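You operate a simulated robot arm through the tools that you are given. There is no shell and no other tool. Be economical: measure what you need, move in short steps, check, and stop when the job is done.

You run a simulated robot arm. Do the job below in one go: nothing can be reset, and whatever is moved stays where it is left.

TASK
Put the cloth weight marked "700 g" from the counter under the picture on top of the wooden block and the cloth weight marked "600 g" on top of the shut box of dryer sheets there.

Only the result counts: the job must be done as asked and must still hold three seconds after the hand-in. Knocking over, shifting, dropping, spilling or breaking anything else fails it. Flat cloth is picked up by pressing the open fingertips on it (5 to 10 N) and closing them slowly along it; thin cloth reads only 2 to 8 mm in the jaws.

THE ROBOT
A 7-joint arm with a two-finger parallel gripper, fixed in place. Base frame: the origin is at the foot of the arm, x ahead of it, y to its left, z up; the work surface is at about z = 0.91. Readings come in m, rad, newtons and seconds.
With the tool pointing down near the work surface it reaches from about 0.24 to 0.68 m from the base axis. Its first joint turns from -1.152 to 1.152 rad. Payload 2.4 kg.
Tool frame: the origin (TCP) lies between the finger pads and is the grasp point; the fingertips stand 0.03 m ahead of it; z points along the fingers, y is the line along which they close. The gripper opens to 0.094 m. The fingers are 0.028 m wide and 0.01 m thick; the gripper's body (0.05 by 0.096 m) begins 0.055 m behind the TCP.
Orientation is told as [roll, pitch, yaw] about the base's x, y, z axes, in that order, counted from this pose: with the fingers straight down and closing along the base's y, the tool's x points along the base's -x, its y along +y and its z along -z.

THE INTERFACE
- The arm moves only by the tool play_rows. Its argument "rows" is a list of rows, each a list of 4 numbers: the shift along the base's x, y, z in m, then the turn about the base's z in rad. In form: [[x, y, z, twist], ...]. A call has 1 to 20 rows; each row shifts and turns the commanded pose from where the row before left it. "hand" is the gripper command, from -1 (shut) to 1 (fully open), values between in proportion, set as the call begins (left out, the last holds). A row lasts 0.2 s, in which the tool goes at most 0.05 m and 0.15 rad; a call with a longer step from one row to the next is refused whole, and so is a gripper value outside its range. Where a pose cannot be reached the arm comes as near as it can. A force on the tool above 40 N (or 10 N above the force at the start of the call, whichever is more), or a blocked arm, ends the call early, and 0.2 s more pass. The fingers move at their own pace (about 0.153 m/s each) and stop on an object; they squeeze with about 34 N. The grip force told is the motor's: it shows also when the fingers shut on nothing. Time passes only in rows, and 0.2 s behind the last, so rows that do not move let the fingers close. It gives the time, the measured TCP pose, the force on the tool (base axes), the opening and the grip force at its end, in the units of the frame above (readings bear some noise), and new pictures: "show" is both (left out), scene, wrist or none.
- Cameras (640 x 400 px; columns grow to the right, rows downward): "scene" is fixed at [0.0511, 0.4901, 1.4431]; the picture's right is [-0.57, -0.82, 0.00], its down [-0.48, 0.33, -0.81] and it looks along [0.67, -0.46, -0.58] (base axes); focal length 358 px, centre (320, 200). "wrist" rides on the gripper at [-0.037, 0, -0.058] in the tool frame; the picture's right is [0.00, -1.00, 0.00], its down [0.97, 0.00, -0.24] and it looks along [0.24, 0.00, 0.97] (tool axes); focal length 218 px, centre (320, 200). There is no depth. A picture from a camera that has moved, and an enlarged one, comes with that camera's place and axes in the base frame and with its lens.
- enlarge(camera, box): a new picture of the part [left, top, right, bottom] of that camera's present view, enlarged. No time passes.
- sign_off(): hands the job in; it is judged then, once.

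Go step by step. Nothing tells you positions but the pictures and the camera data: compare them with the known pose of the tool, close in by small moves and look again before you grip or let go. The budget is 90 turns and 150 pictures, counting those below and the enlarged ones. Unless the task says otherwise, let go and move clear before handing in, and close with one line.

The tools are called as a command line: name --pt "numbers of a row" for each row, then --argument value for the rest, lists and objects as JSON in quotes. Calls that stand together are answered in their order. play_rows: Moves the arm, as the interface text tells. Its arguments: {"type":"object","properties":{"rows":{"type":"array","items":{"type":"array","items":{"type":"number"}}},"hand":{"type":"number"},"show":{"type":"string","enum":["both","scene","wrist","none"]}},"required":["rows"]} The other tools are called the same way: enlarge (camera, box) takes an enlarged picture of a part of a camera's view; sign_off () hands the job in.

At the start:

```text
t: 0.0
ee_pos: [0.3301, 0.2407, 1.1748]
ee_rot: [0.0, 0.001, -0.001]
wrist_force: [0.2, -0.1, 0.5]
grip_width: 0.094
grip_force: 0.0
```

scene: 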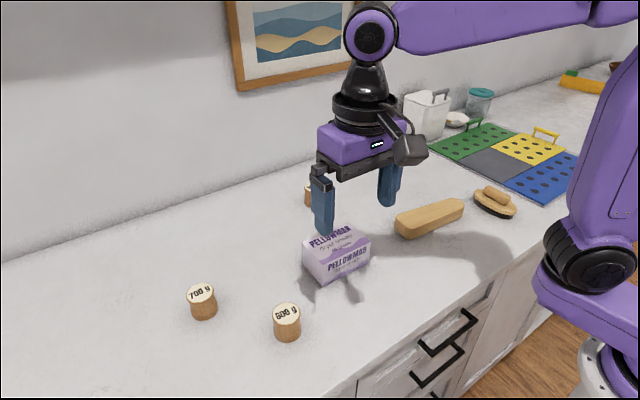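
wrist: 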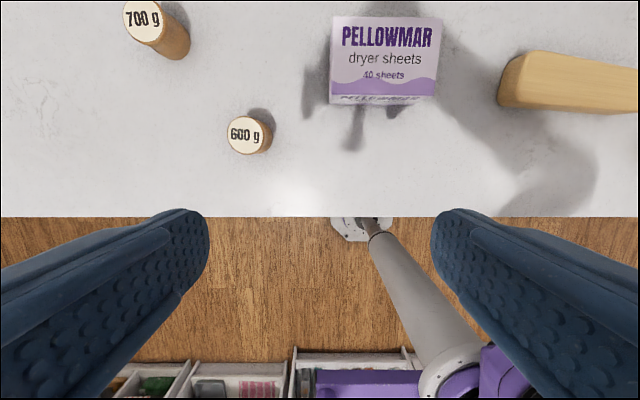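

I see the 700 g and 600 g weights, the dryer-sheet box, a wooden piece right of it, and something hidden behind the gripper. I'll look closer first.

enlarge --camera "scene" --box '[160, 160, 400, 350]'

enlarge --camera "scene" --box '[380, 80, 640, 260]'

enlarge --camera "wrist" --box '[100, 0, 640, 220]'

```text
2.11 times, centred on (280, 255) of scene
camera zoom: at [0.0511, 0.4901, 1.4431], right [-0.57, -0.82, 0.0], down [-0.48, 0.33, -0.81], along [0.67, -0.46, -0.58], focal length 754 px, centre (404, 84)
```

zoom: 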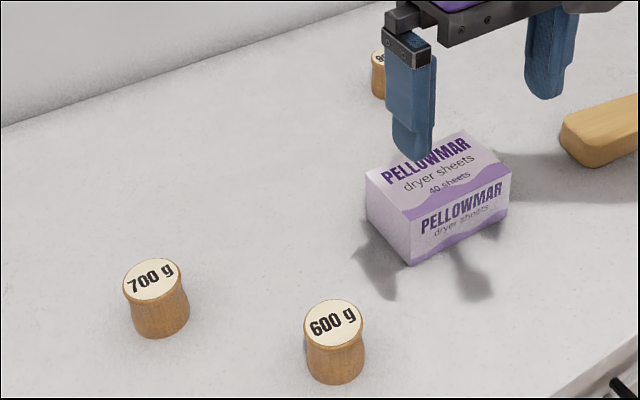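

```text
2.22 times, centred on (510, 170) of scene
camera zoom: at [0.0511, 0.4901, 1.4431], right [-0.57, -0.82, 0.0], down [-0.48, 0.33, -0.81], along [0.67, -0.46, -0.58], focal length 796 px, centre (-102, 267)
```

zoom: 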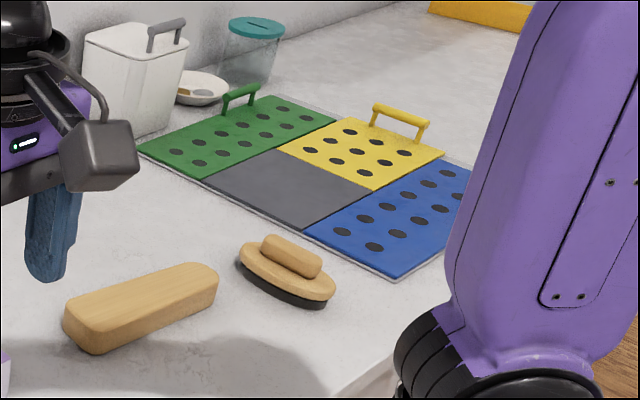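

```text
1.19 times, centred on (370, 110) of wrist
camera zoom: at [0.3679, 0.2393, 1.2326], right [0.0, -1.0, 0.0], down [-0.97, 0.0, 0.24], along [-0.24, 0.0, -0.97], focal length 259 px, centre (261, 307)
```

zoom: 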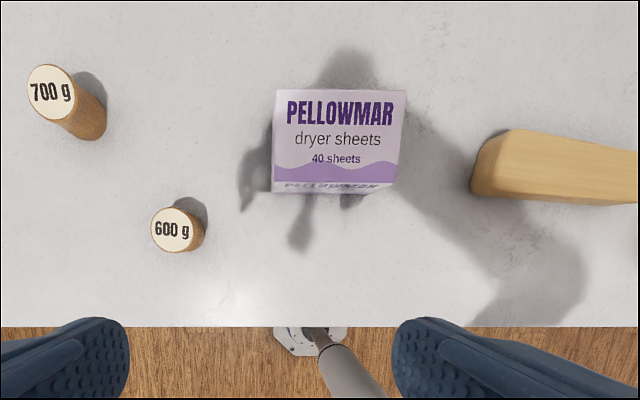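

600 g weight is at about (0.382, 0.329), 700 g at about (0.50, 0.428), both tops at about z 0.96. The box centre is near (0.455, 0.175). I'll go above the 700 g weight first.

play_rows --pt "0.028 0.031 0 0" --pt "0.028 0.031 0 0" --pt "0.028 0.031 0 0" --pt "0.028 0.031 -0.02 0" --pt "0.028 0.031 -0.03 0" --pt "0.029 0.032 -0.03 0" --pt "0 0 -0.04 0" --pt "0 0 0 0" --hand 1

```text
refused: row 5 steps farther than a row can; nothing moved
```

play_rows --pt "0.028 0.031 0 0" --pt "0.028 0.031 0 0" --pt "0.028 0.031 0 0" --pt "0.028 0.031 -0.02 0" --pt "0.028 0.031 -0.02 0" --pt "0.029 0.032 -0.02 0" --pt "0 0 -0.04 0" --pt "0 0 -0.02 0" --pt "0 0 0 0" --hand 1

```text
t: 2.0
ee_pos: [0.5005, 0.4275, 1.0544]
ee_rot: [0.0, -0.001, -0.001]
wrist_force: [0.0, 0.3, -0.7]
grip_width: 0.094
grip_force: 0.1
camera wrist: at [0.5376, 0.4268, 1.113], right [0.0, -1.0, 0.0], down [-0.97, 0.0, 0.24], along [-0.24, 0.0, -0.97], focal length 218 px, centre (320, 200)
```

scene: 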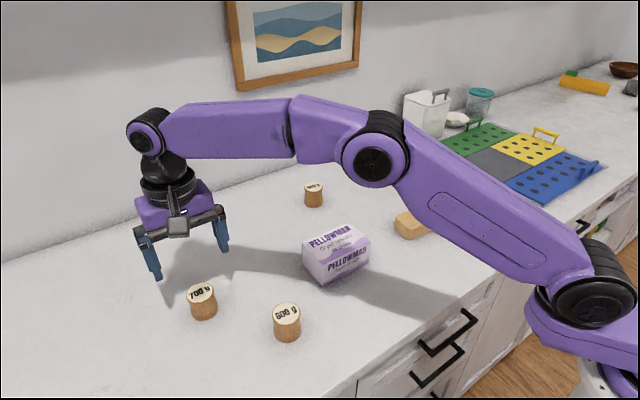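
wrist: 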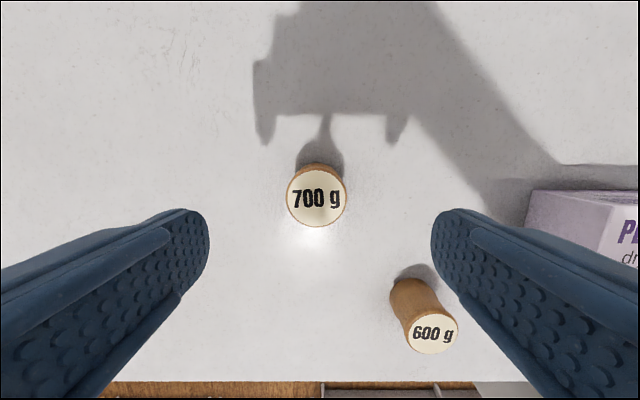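

The 700 g weight is centred under the tool at about (0.501, 0.429). I'll descend and close.

play_rows --pt "0.0005 0.0015 -0.04 0" --pt "0 0 -0.04 0" --pt "0 0 -0.02 0" --pt "0 0 -0.008 0" --pt "0 0 0 0" --hand 1

play_rows --pt "0 0 0 0" --pt "0 0 0 0" --pt "0 0 0 0" --hand -1

```text
t: 3.2
ee_pos: [0.5033, 0.4298, 0.9453]
ee_rot: [0.0, 0.001, 0.001]
wrist_force: [-0.4, 0.2, 0.0]
grip_width: 0.0939
grip_force: 0.2
camera wrist: at [0.5394, 0.4284, 1.0037], right [0.0, -1.0, 0.0], down [-0.97, 0.0, 0.24], along [-0.24, 0.0, -0.97], focal length 218 px, centre (320, 200)
```

scene: 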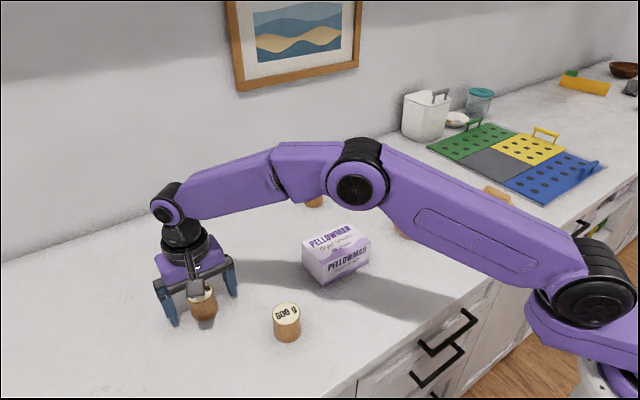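
wrist: 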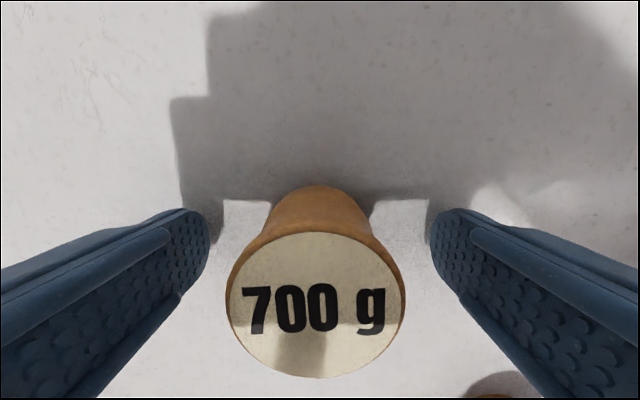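

```text
t: 4.0
ee_pos: [0.502, 0.429, 0.9454]
ee_rot: [0.0, 0.0, 0.001]
wrist_force: [-1.1, 1.1, 0.8]
grip_width: 0.0456
grip_force: 33.8
camera wrist: at [0.5393, 0.4285, 1.0038], right [0.0, -1.0, 0.0], down [-0.97, 0.0, 0.24], along [-0.24, 0.0, -0.97], focal length 218 px, centre (320, 200)
```

scene: 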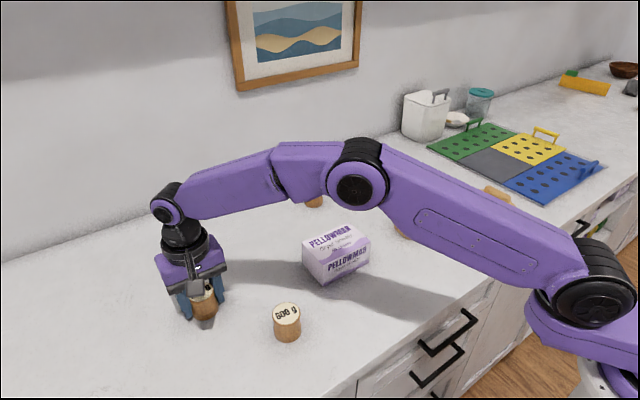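
wrist: 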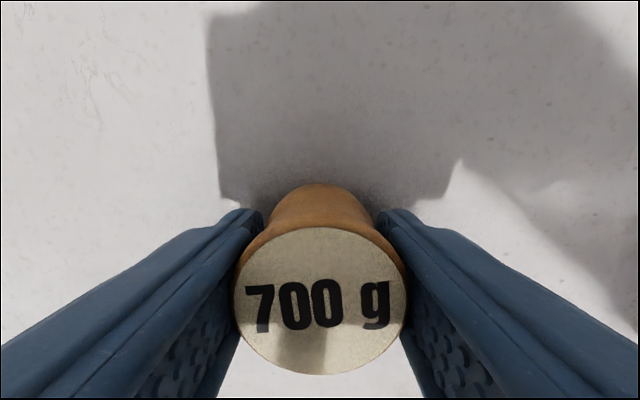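

The 700 g weight is held. I'll lift and carry it high towards the wooden block.

play_rows --pt "0 0 0.03 0" --pt "0 0 0.045 0" --pt "0 0 0.045 0" --pt "0 0 0.045 0" --pt "0 0 0.01 0" --pt "-0.0075 -0.0417 0 0" --pt "-0.0075 -0.0417 0 0" --pt "-0.0075 -0.0417 0 0" --pt "-0.0075 -0.0417 0 0" --pt "-0.0075 -0.0417 0 0" --pt "-0.0075 -0.0417 0 0" --pt "-0.0075 -0.0417 0 0" --pt "-0.0075 -0.0417 0 0" --pt "-0.0075 -0.0417 0 0" --pt "-0.0075 -0.0417 0 0" --pt "-0.0075 -0.0417 0 0" --pt "-0.0075 -0.0417 0 0" --pt "0 0 0 0" --hand -1

```text
t: 7.8
ee_pos: [0.4125, -0.0706, 1.1219]
ee_rot: [0.0, 0.001, 0.0]
wrist_force: [-0.1, -0.3, -3.5]
grip_width: 0.0449
grip_force: 33.5
camera wrist: at [0.4495, -0.0713, 1.1798], right [0.0, -1.0, 0.0], down [-0.97, 0.0, 0.24], along [-0.24, 0.0, -0.97], focal length 218 px, centre (320, 200)
```

scene: 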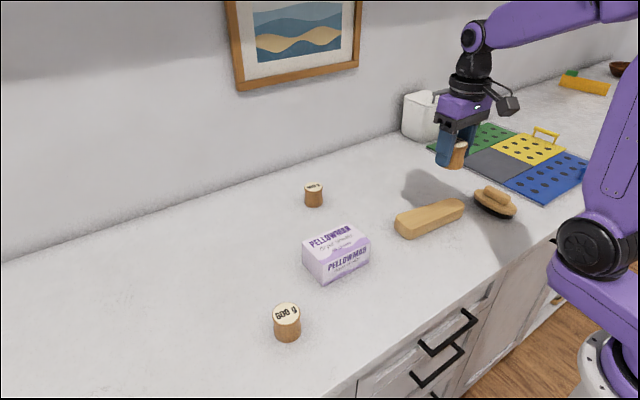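
wrist: 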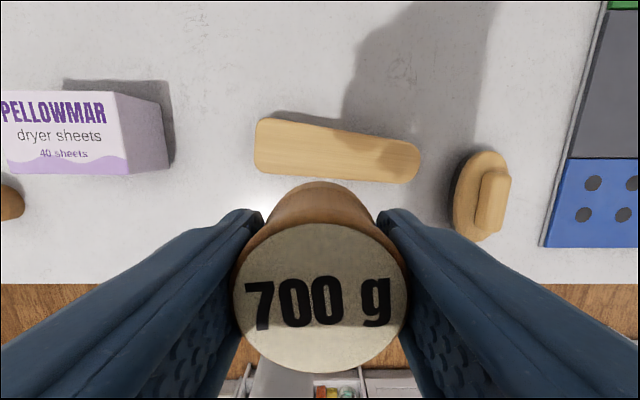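

The weight is held above the block area. I'll look closer at the block to get its shape and top height.

enlarge --camera "wrist" --box '[230, 90, 450, 225]'

enlarge --camera "scene" --box '[380, 180, 500, 255]'

```text
2.91 times, centred on (340, 158) of wrist
camera zoom: at [0.4495, -0.0713, 1.1798], right [0.0, -1.0, 0.0], down [-0.97, 0.0, 0.24], along [-0.24, 0.0, -0.97], focal length 635 px, centre (262, 324)
```

zoom: 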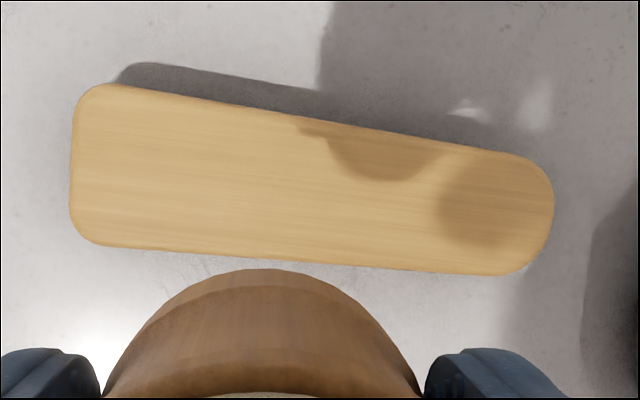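

```text
5.33 times, centred on (440, 218) of scene
camera zoom: at [0.0512, 0.4901, 1.4431], right [-0.57, -0.82, 0.0], down [-0.48, 0.33, -0.81], along [0.67, -0.46, -0.58], focal length 1910 px, centre (-320, 107)
```

zoom: 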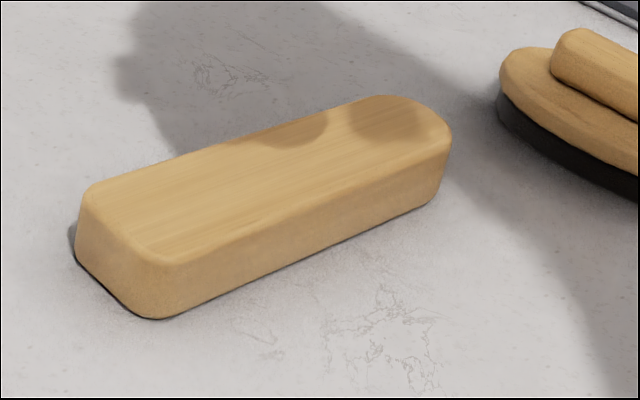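

The block is flat-topped, its top at about z 0.945; I'm aiming at (0.445, -0.066). I'll move over it and descend to just above.

play_rows --pt "0.016 0.002 0 0" --pt "0.016 0.002 0 0" --pt "0 0 -0.04 0" --pt "0 0 -0.04 0" --pt "0 0 -0.03 0" --pt "0 0 -0.015 0" --pt "0 0 0 0"

enlarge --camera "scene" --box '[380, 155, 500, 250]'

```text
t: 9.4
ee_pos: [0.4427, -0.0665, 0.9946]
ee_rot: [0.0, 0.0, 0.0]
wrist_force: [0.4, 0.4, -3.7]
grip_width: 0.0453
grip_force: 33.7
camera wrist: at [0.4798, -0.067, 1.0529], right [0.0, -1.0, 0.0], down [-0.97, 0.0, 0.24], along [-0.24, 0.0, -0.97], focal length 218 px, centre (320, 200)
```

scene: 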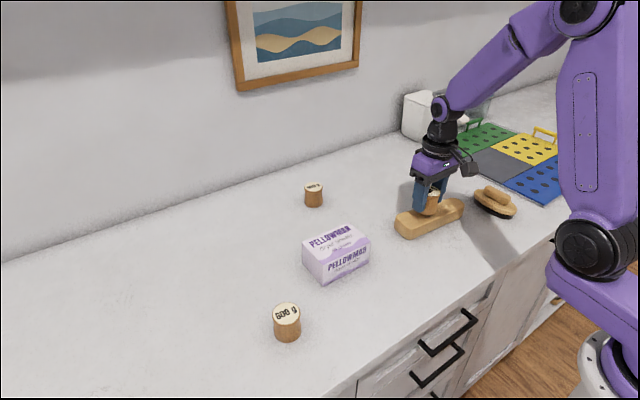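
wrist: 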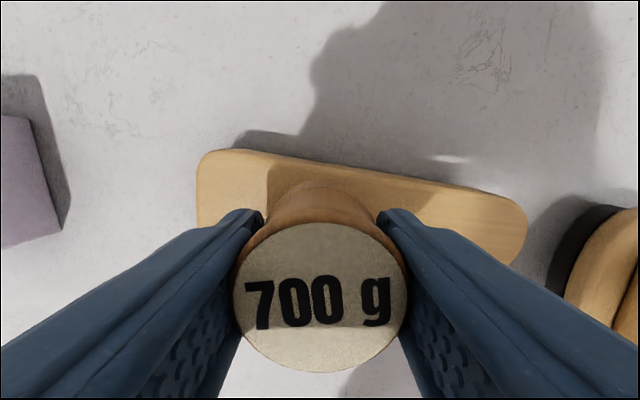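

```text
4.21 times, centred on (440, 202) of scene
camera zoom: at [0.0512, 0.4901, 1.4431], right [-0.57, -0.82, 0.0], down [-0.48, 0.33, -0.81], along [0.67, -0.46, -0.58], focal length 1508 px, centre (-185, 190)
```

zoom: 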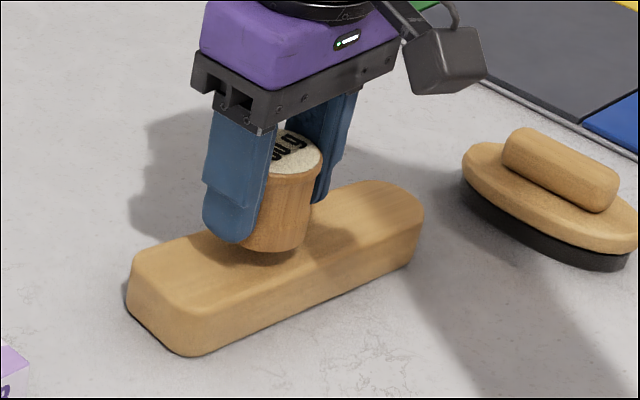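

The weight hovers over the middle of the block's width, about 1.5 cm up. I'll lower it gently to contact.

play_rows --pt "0 0 -0.005 0" --pt "0 0 -0.004 0" --pt "0 0 -0.002 0" --pt "0 0 0 0" --show "none"

enlarge --camera "scene" --box '[400, 170, 480, 235]'

```text
t: 10.4
ee_pos: [0.4426, -0.0685, 0.9843]
ee_rot: [0.001, 0.0, 0.0]
wrist_force: [-0.5, 0.1, -2.7]
grip_width: 0.0451
grip_force: 34.0
```

```text
6.15 times, centred on (440, 202) of scene
camera zoom: at [0.0512, 0.4901, 1.4431], right [-0.57, -0.82, 0.0], down [-0.48, 0.33, -0.81], along [0.67, -0.46, -0.58], focal length 2204 px, centre (-418, 185)
```

zoom: 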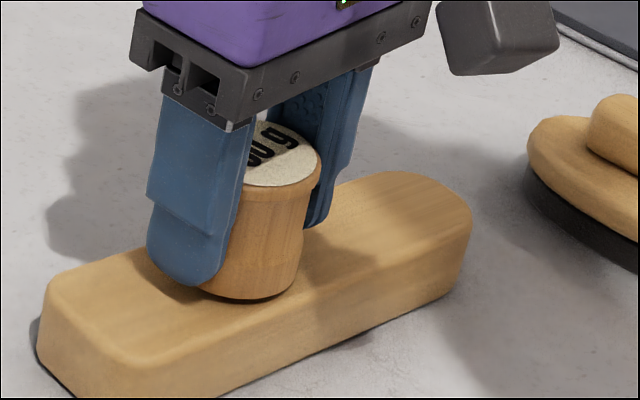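

Nearly there; I'll nudge 2 mm forward and lower until the force shows contact.

play_rows --pt "0.003 0 0 0" --pt "0 0 -0.002 0" --pt "0 0 0 0" --show "none"

play_rows --pt "0 0 -0.0015 0" --pt "0 0 0 0" --show "none"

enlarge --camera "scene" --box '[400, 170, 480, 235]'

```text
t: 11.2
ee_pos: [0.4459, -0.0675, 0.9837]
ee_rot: [0.0, 0.0, -0.002]
wrist_force: [-0.1, -1.3, -3.1]
grip_width: 0.0452
grip_force: 34.3
```

```text
t: 11.8
ee_pos: [0.4465, -0.068, 0.9804]
ee_rot: [0.001, -0.001, 0.0]
wrist_force: [0.3, 0.6, -2.5]
grip_width: 0.0455
grip_force: 33.8
```

```text
6.15 times, centred on (440, 202) of scene
camera zoom: at [0.0512, 0.4901, 1.4431], right [-0.57, -0.82, 0.0], down [-0.48, 0.33, -0.81], along [0.67, -0.46, -0.58], focal length 2204 px, centre (-418, 185)
```

zoom: 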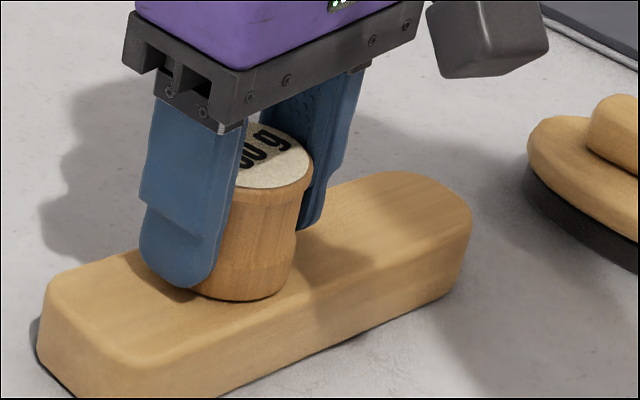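

Still no contact force, only the weight's own pull. I'll keep lowering in 1.5 mm steps.

play_rows --pt "0 0 -0.0015 0" --pt "0 0 0 0" --show "none"

play_rows --pt "0 0 -0.001 0" --pt "0 0 0 0" --show "none"

enlarge --camera "scene" --box '[400, 170, 480, 235]'

```text
t: 12.4
ee_pos: [0.4449, -0.0682, 0.9802]
ee_rot: [-0.001, 0.001, 0.001]
wrist_force: [-0.2, 0.3, -2.4]
grip_width: 0.0451
grip_force: 34.0
```

```text
t: 13.0
ee_pos: [0.4448, -0.068, 0.979]
ee_rot: [0.0, 0.001, 0.002]
wrist_force: [-0.6, -0.1, -2.9]
grip_width: 0.0453
grip_force: 34.1
```

```text
6.15 times, centred on (440, 202) of scene
camera zoom: at [0.0512, 0.4901, 1.4431], right [-0.57, -0.82, 0.0], down [-0.48, 0.33, -0.81], along [0.67, -0.46, -0.58], focal length 2204 px, centre (-418, 185)
```

zoom: 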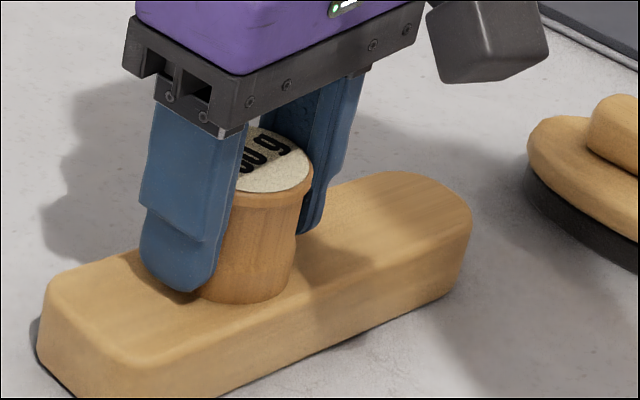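

Very close now. Two more millimetre steps, checking force.

play_rows --pt "0 0 -0.001 0" --pt "0 0 0 0" --show "none"

play_rows --pt "0 0 -0.001 0" --pt "0 0 0 0" --show "none"

enlarge --camera "scene" --box '[400, 170, 480, 235]'

```text
t: 13.6
ee_pos: [0.4453, -0.0688, 0.9794]
ee_rot: [0.0, -0.001, 0.001]
wrist_force: [-3.4, 4.4, 13.2]
grip_width: 0.0452
grip_force: 34.2
```

```text
t: 14.2
ee_pos: [0.4461, -0.0679, 0.9791]
ee_rot: [0.001, -0.004, -0.002]
wrist_force: [-5.1, 1.5, 33.1]
grip_width: 0.0457
grip_force: 33.5
```

```text
6.15 times, centred on (440, 202) of scene
camera zoom: at [0.0505, 0.4903, 1.4431], right [-0.57, -0.82, 0.0], down [-0.48, 0.33, -0.81], along [0.67, -0.46, -0.58], focal length 2204 px, centre (-418, 185)
```

zoom: 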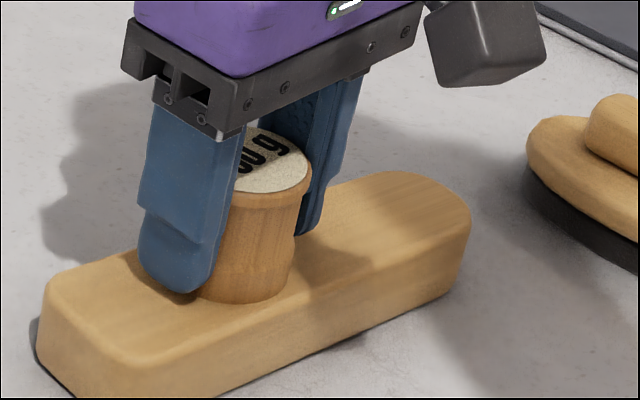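

Firm contact. I'll back off the push, then open the fingers partway.

play_rows --pt "0 0 0.0017 0" --pt "0 0 0 0" --show "none"

play_rows --pt "0 0 0 0" --pt "0 0 0 0" --pt "0 0 0 0" --hand 0.5

```text
t: 14.8
ee_pos: [0.4441, -0.0683, 0.9794]
ee_rot: [0.0, 0.001, 0.0]
wrist_force: [1.8, -1.5, 3.0]
grip_width: 0.0451
grip_force: 34.1
```

```text
t: 15.6
ee_pos: [0.4446, -0.0684, 0.9795]
ee_rot: [-0.001, 0.002, 0.0]
wrist_force: [0.4, 0.7, 0.6]
grip_width: 0.0705
grip_force: 0.0
camera wrist: at [0.4817, -0.0684, 1.0376], right [0.0, -1.0, 0.0], down [-0.97, 0.0, 0.24], along [-0.24, 0.0, -0.97], focal length 218 px, centre (320, 200)
```

scene: 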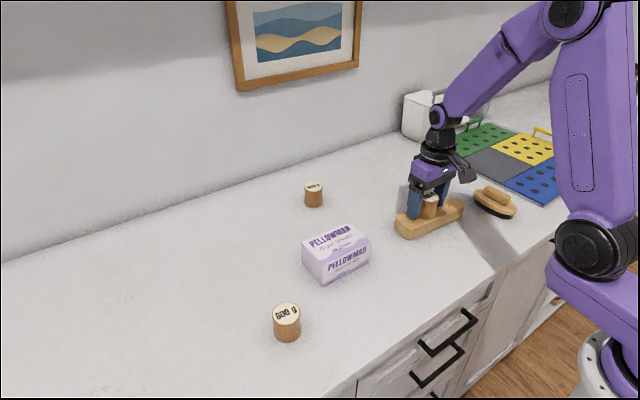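
wrist: 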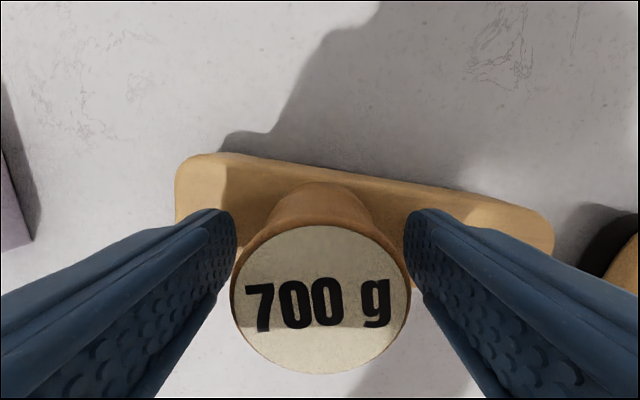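

The 700 g weight stands on the block. I'll rise straight up and go over to the 600 g weight.

play_rows --pt "0 0 0.02 0" --pt "0 0 0.04 0" --pt "0 0 0.04 0" --pt "0 0 0.035 0" --pt "-0.0063 0.0397 0 0" --pt "-0.0063 0.0397 0 0" --pt "-0.0063 0.0397 0 0" --pt "-0.0063 0.0397 0 0" --pt "-0.0063 0.0397 0 0" --pt "-0.0063 0.0397 0 0" --pt "-0.0063 0.0397 0 0" --pt "-0.0063 0.0397 0 0" --pt "-0.0063 0.0397 0 0" --pt "-0.0063 0.0397 0 0" --pt "0 0 -0.03 0" --pt "0 0 -0.03 0" --pt "0 0 0 0" --hand 1

enlarge --camera "scene" --box '[400, 170, 480, 235]'

```text
t: 19.2
ee_pos: [0.3851, 0.3283, 1.0553]
ee_rot: [0.0, -0.001, 0.0]
wrist_force: [-0.4, 0.6, -0.1]
grip_width: 0.094
grip_force: 0.1
camera wrist: at [0.4212, 0.3278, 1.1135], right [0.0, -1.0, 0.0], down [-0.97, 0.0, 0.24], along [-0.24, 0.0, -0.97], focal length 218 px, centre (320, 200)
```

scene: 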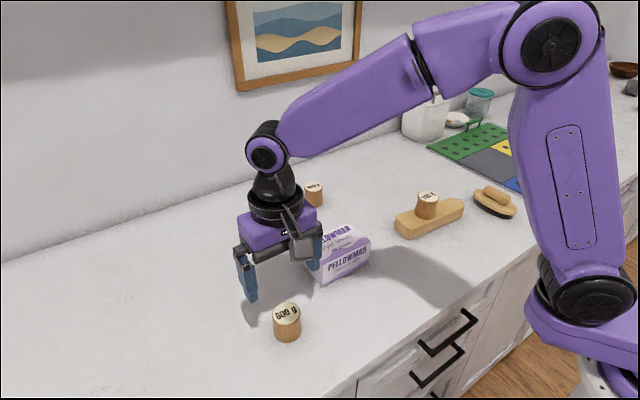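
wrist: 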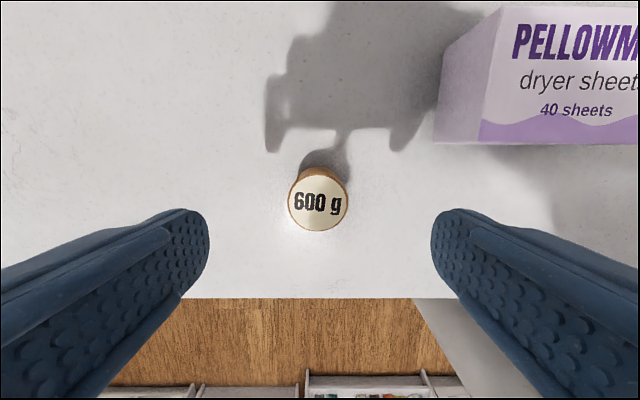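

```text
6.15 times, centred on (440, 202) of scene
camera zoom: at [0.0511, 0.4901, 1.4431], right [-0.57, -0.82, 0.0], down [-0.48, 0.33, -0.81], along [0.67, -0.46, -0.58], focal length 2204 px, centre (-418, 185)
```

zoom: 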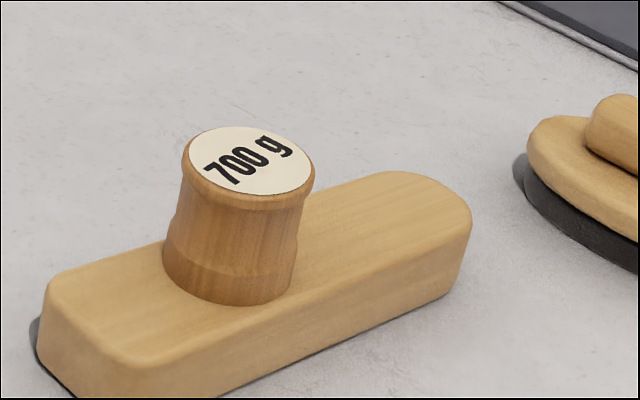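

The 700 g weight is upright and well placed. The 600 g weight is centred under the tool, so I'll descend and grip it.

play_rows --pt "0 0.0007 -0.04 0" --pt "0 0 -0.04 0" --pt "0 0 -0.02 0" --pt "0 0 -0.0095 0" --pt "0 0 0 0" --hand 1 --show "wrist"

play_rows --pt "0 0 0 0" --pt "0 0 0 0" --pt "0 0 0 0" --hand -1 --show "wrist"

```text
t: 20.4
ee_pos: [0.3827, 0.3278, 0.9451]
ee_rot: [0.0, 0.0, 0.0]
wrist_force: [-0.6, -0.1, -0.3]
grip_width: 0.0938
grip_force: 0.1
camera wrist: at [0.4195, 0.3279, 1.0022], right [0.0, -1.0, 0.0], down [-0.97, 0.0, 0.24], along [-0.24, 0.0, -0.97], focal length 218 px, centre (320, 200)
```

wrist: 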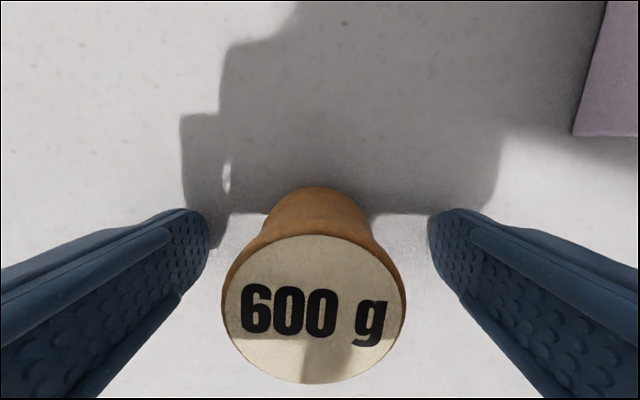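

```text
t: 21.2
ee_pos: [0.3826, 0.3282, 0.9451]
ee_rot: [-0.001, -0.001, 0.0]
wrist_force: [-1.4, 1.5, 1.9]
grip_width: 0.0462
grip_force: 34.2
camera wrist: at [0.4194, 0.3282, 1.0025], right [0.0, -1.0, 0.0], down [-0.97, 0.0, 0.24], along [-0.24, 0.0, -0.97], focal length 218 px, centre (320, 200)
```

wrist: 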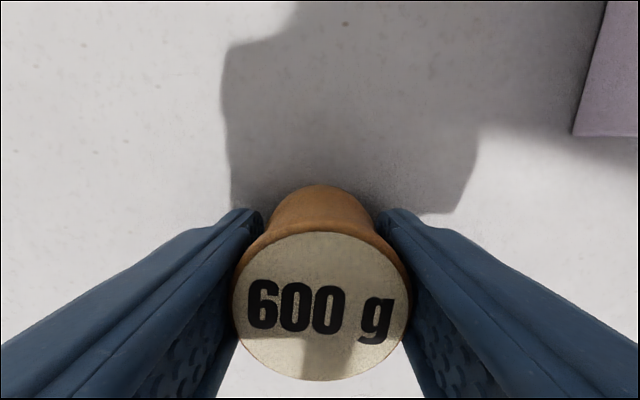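

Held. I'll lift and carry it to above the dryer-sheet box for a look.

play_rows --pt "0 0 0.03 0" --pt "0 0 0.045 0" --pt "0 0 0.045 0" --pt "0 0 0.045 0" --pt "0 0 0.01 0" --pt "0.01 -0.038 0 0" --pt "0.01 -0.038 0 0" --pt "0.01 -0.038 0 0" --pt "0.01 -0.038 0 0" --pt "0 0 0 0" --hand -1

enlarge --camera "scene" --box '[290, 210, 390, 290]'

```text
t: 23.4
ee_pos: [0.4242, 0.1778, 1.1208]
ee_rot: [0.0, 0.001, -0.002]
wrist_force: [0.0, 0.0, -2.9]
grip_width: 0.0453
grip_force: 34.6
camera wrist: at [0.4609, 0.1775, 1.1785], right [0.0, -1.0, 0.0], down [-0.97, 0.0, 0.24], along [-0.24, 0.0, -0.97], focal length 218 px, centre (320, 200)
```

scene: 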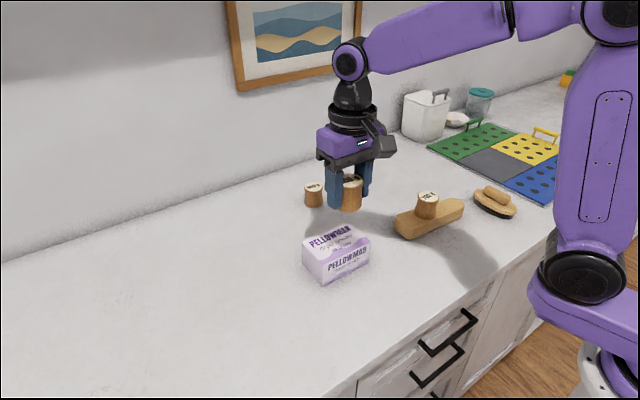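
wrist: 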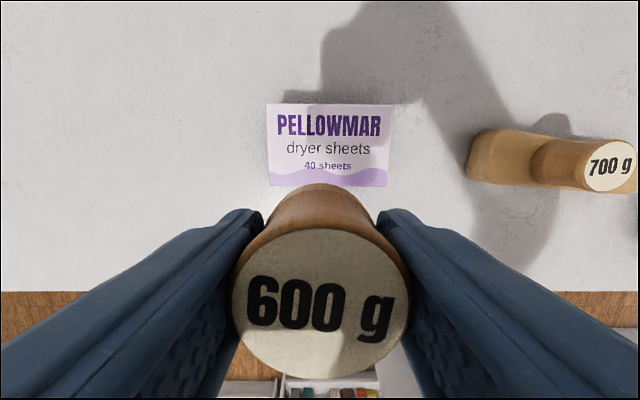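

```text
5.00 times, centred on (340, 250) of scene
camera zoom: at [0.0512, 0.4901, 1.4431], right [-0.57, -0.82, 0.0], down [-0.48, 0.33, -0.81], along [0.67, -0.46, -0.58], focal length 1791 px, centre (220, -50)
```

zoom: 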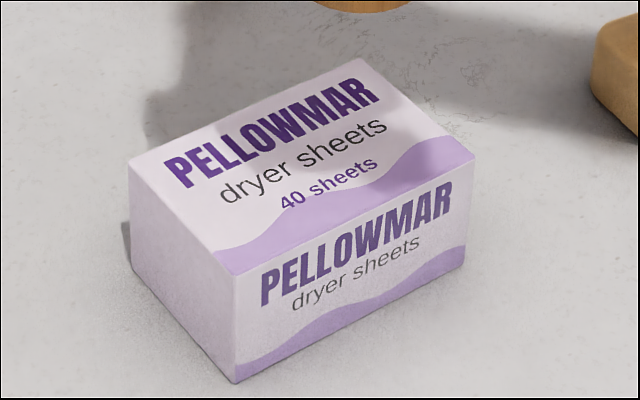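

The box top is about z 0.97 with its centre near (0.461, 0.169). I'll move above it and lower to about 1.5 cm over it.

play_rows --pt "0.0185 -0.0045 0 0" --pt "0.0185 -0.0045 0 0" --pt "0 0 -0.03 0" --pt "0 0 -0.03 0" --pt "0 0 -0.025 0" --pt "0 0 -0.01 0" --pt "0 0 0 0"

enlarge --camera "scene" --box '[290, 190, 390, 290]'

```text
t: 25.0
ee_pos: [0.4585, 0.1679, 1.0283]
ee_rot: [-0.001, 0.0, 0.0]
wrist_force: [-0.2, 0.6, -2.7]
grip_width: 0.0453
grip_force: 34.1
camera wrist: at [0.4946, 0.1669, 1.0858], right [0.0, -1.0, 0.0], down [-0.97, 0.0, 0.24], along [-0.24, 0.0, -0.97], focal length 218 px, centre (320, 200)
```

scene: 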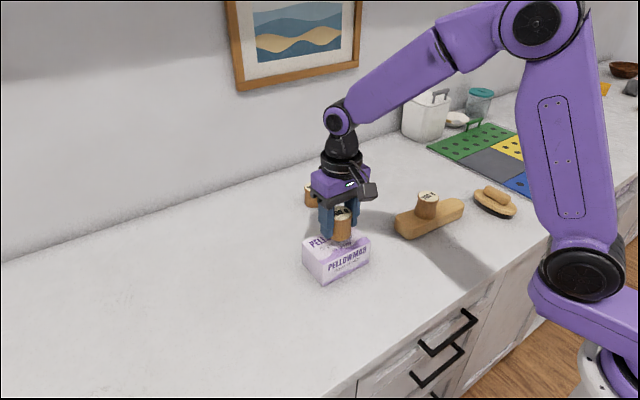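
wrist: 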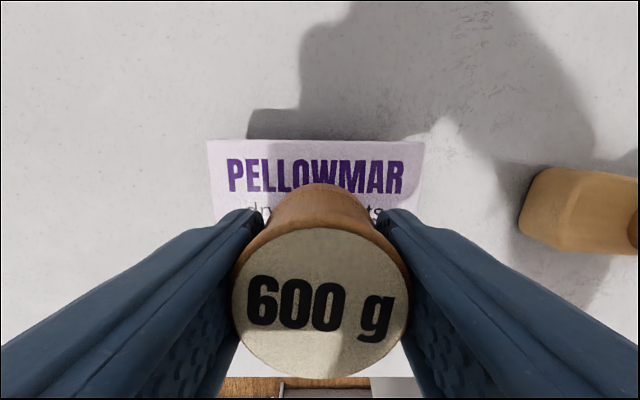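

```text
4.00 times, centred on (340, 240) of scene
camera zoom: at [0.0512, 0.4902, 1.4431], right [-0.57, -0.82, 0.0], down [-0.48, 0.33, -0.81], along [0.67, -0.46, -0.58], focal length 1433 px, centre (240, 40)
```

zoom: 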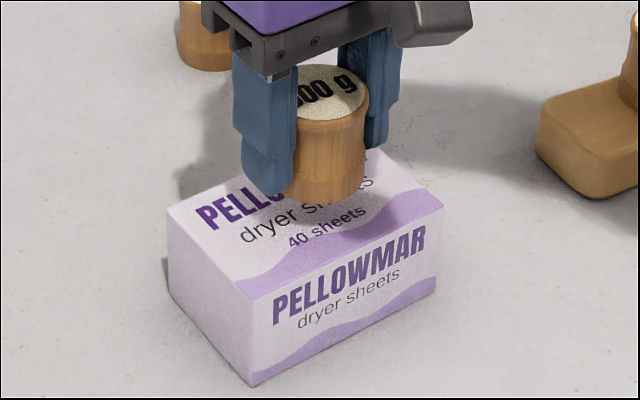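

Well centred over the box with about 2.5 cm to go. I'll lower partway and then in small steps.

play_rows --pt "0 0 -0.006 0" --pt "0 0 -0.005 0" --pt "0 0 -0.003 0" --pt "0 0 -0.002 0" --pt "0 0 0 0" --show "none"

enlarge --camera "scene" --box '[290, 190, 390, 290]'

```text
t: 26.2
ee_pos: [0.4588, 0.1681, 1.0095]
ee_rot: [0.0, -0.002, 0.0]
wrist_force: [0.1, 0.6, -2.7]
grip_width: 0.0452
grip_force: 34.0
```

```text
4.00 times, centred on (340, 240) of scene
camera zoom: at [0.0512, 0.4902, 1.4431], right [-0.57, -0.82, 0.0], down [-0.48, 0.33, -0.81], along [0.67, -0.46, -0.58], focal length 1433 px, centre (240, 40)
```

zoom: 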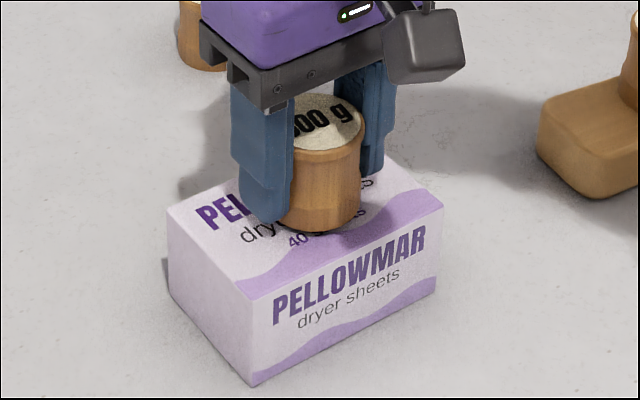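

Still a small gap under the weight. I'll continue in small steps until contact.

play_rows --pt "0 0 -0.002 0" --pt "0 0 -0.001 0" --pt "0 0 0 0" --show "none"

play_rows --pt "0 0 -0.001 0" --pt "0 0 0 0" --show "none"

enlarge --camera "scene" --box '[300, 195, 380, 260]'

```text
t: 27.0
ee_pos: [0.4591, 0.1682, 1.0061]
ee_rot: [0.0, 0.001, 0.001]
wrist_force: [0.0, 0.7, -3.4]
grip_width: 0.0457
grip_force: 33.9
```

```text
t: 27.6
ee_pos: [0.4599, 0.1678, 1.0042]
ee_rot: [0.0, 0.002, -0.001]
wrist_force: [-0.6, -0.3, -2.8]
grip_width: 0.0455
grip_force: 34.3
```

```text
6.15 times, centred on (340, 228) of scene
camera zoom: at [0.0512, 0.4902, 1.4431], right [-0.57, -0.82, 0.0], down [-0.48, 0.33, -0.81], along [0.67, -0.46, -0.58], focal length 2204 px, centre (197, 31)
```

zoom: 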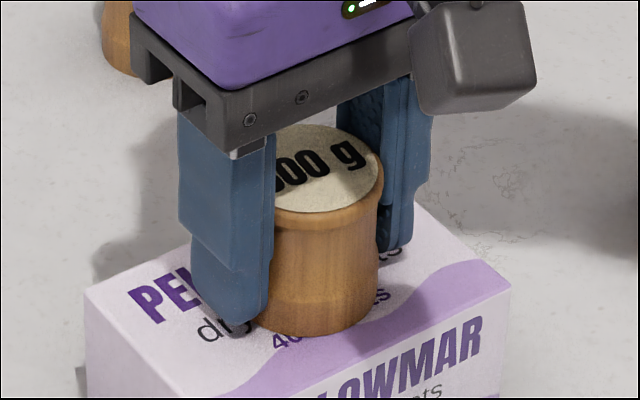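

Close to touching. Next, single 1 mm steps watching the force.

play_rows --pt "0 0 -0.001 0" --pt "0 0 0 0" --show "none"

play_rows --pt "0 0 -0.0007 0" --pt "0 0 0 0" --show "none"

```text
t: 28.2
ee_pos: [0.4603, 0.1692, 1.0035]
ee_rot: [-0.001, 0.0, 0.0]
wrist_force: [-2.0, -0.8, 6.8]
grip_width: 0.0452
grip_force: 33.7
```

```text
t: 28.8
ee_pos: [0.4592, 0.1699, 1.0038]
ee_rot: [0.002, -0.003, 0.0]
wrist_force: [-4.8, -1.9, 21.4]
grip_width: 0.0455
grip_force: 34.0
```

Contact made. I'll relieve the push and open partway.

play_rows --pt "0 0 0.001 0" --pt "0 0 0 0" --show "none"

play_rows --pt "0 0 0 0" --pt "0 0 0 0" --pt "0 0 0 0" --hand 0.5

```text
t: 29.4
ee_pos: [0.4594, 0.1685, 1.0043]
ee_rot: [0.0, -0.002, 0.002]
wrist_force: [0.3, -2.4, 19.0]
grip_width: 0.0455
grip_force: 33.8
```

```text
t: 30.2
ee_pos: [0.4598, 0.1692, 1.0031]
ee_rot: [-0.001, 0.0, -0.001]
wrist_force: [-0.9, -0.3, -0.6]
grip_width: 0.0706
grip_force: 0.0
camera wrist: at [0.4961, 0.1688, 1.0618], right [0.0, -1.0, 0.0], down [-0.97, 0.0, 0.24], along [-0.24, 0.0, -0.97], focal length 218 px, centre (320, 200)
```

scene: 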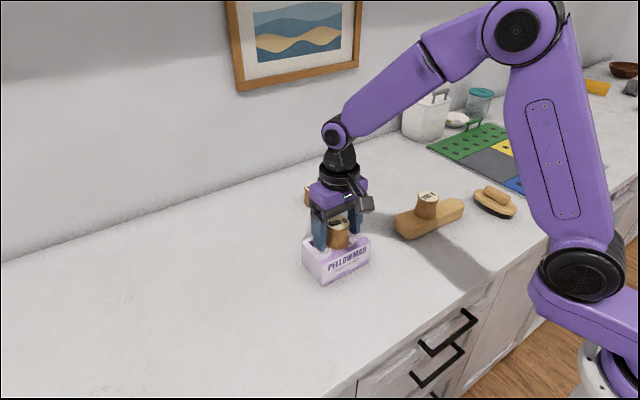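
wrist: 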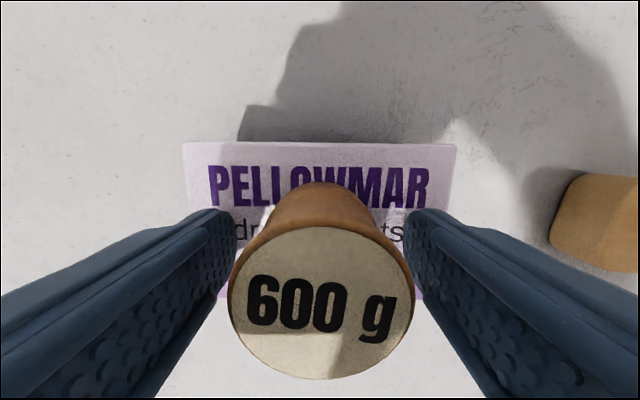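

Released, and the weight stands on the box. I'll rise straight up and move clear to check.

play_rows --pt "0 0 0.02 0" --pt "0 0 0.04 0" --pt "0 0 0.04 0" --pt "0 0 0.04 0" --pt "0 0 0.03 0" --pt "-0.03 0.02 0 0" --pt "-0.03 0.02 0 0" --pt "0 0 0 0"

enlarge --camera "scene" --box '[290, 170, 470, 290]'

```text
t: 32.0
ee_pos: [0.399, 0.208, 1.1743]
ee_rot: [0.0, 0.0, 0.001]
wrist_force: [-0.6, 0.5, 0.0]
grip_width: 0.0704
grip_force: 0.2
camera wrist: at [0.4366, 0.2065, 1.2314], right [0.0, -1.0, 0.0], down [-0.97, 0.0, 0.24], along [-0.24, 0.0, -0.97], focal length 218 px, centre (320, 200)
```

scene: 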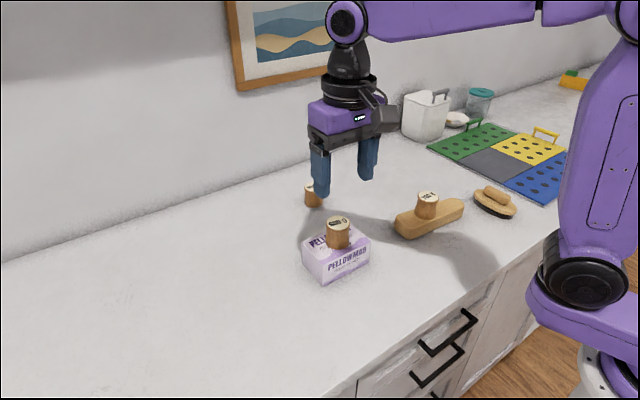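
wrist: 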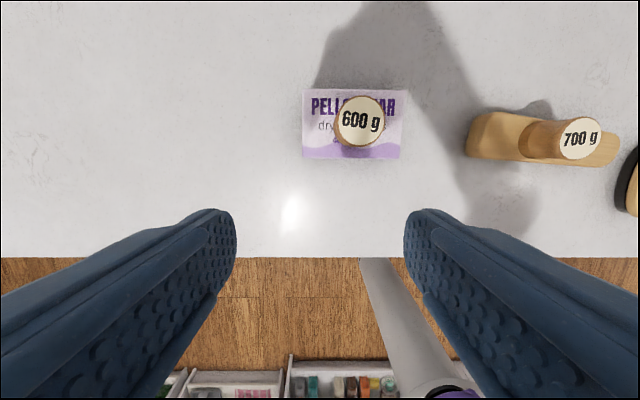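

```text
3.33 times, centred on (380, 230) of scene
camera zoom: at [0.0511, 0.4901, 1.4431], right [-0.57, -0.82, 0.0], down [-0.48, 0.33, -0.81], along [0.67, -0.46, -0.58], focal length 1194 px, centre (120, 100)
```

zoom: 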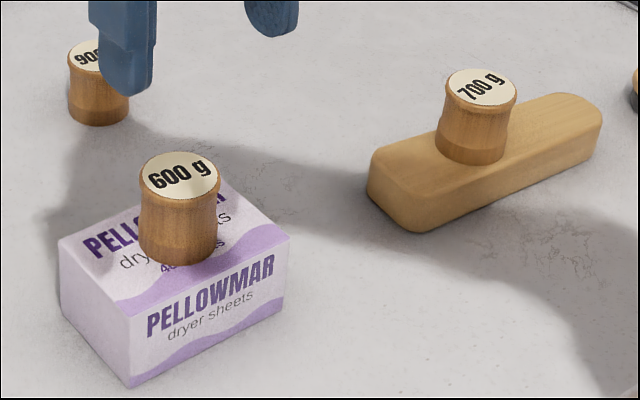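

Both weights stand upright where asked, nothing else has moved, and the hand is clear, so I'm handing in.

sign_off

```text
The job is handed in.
```

The 700 g weight is standing on the wooden block and the 600 g weight is standing on the shut dryer-sheet box. In the last pictures both were upright, nothing else had visibly moved, and the hand was clear.
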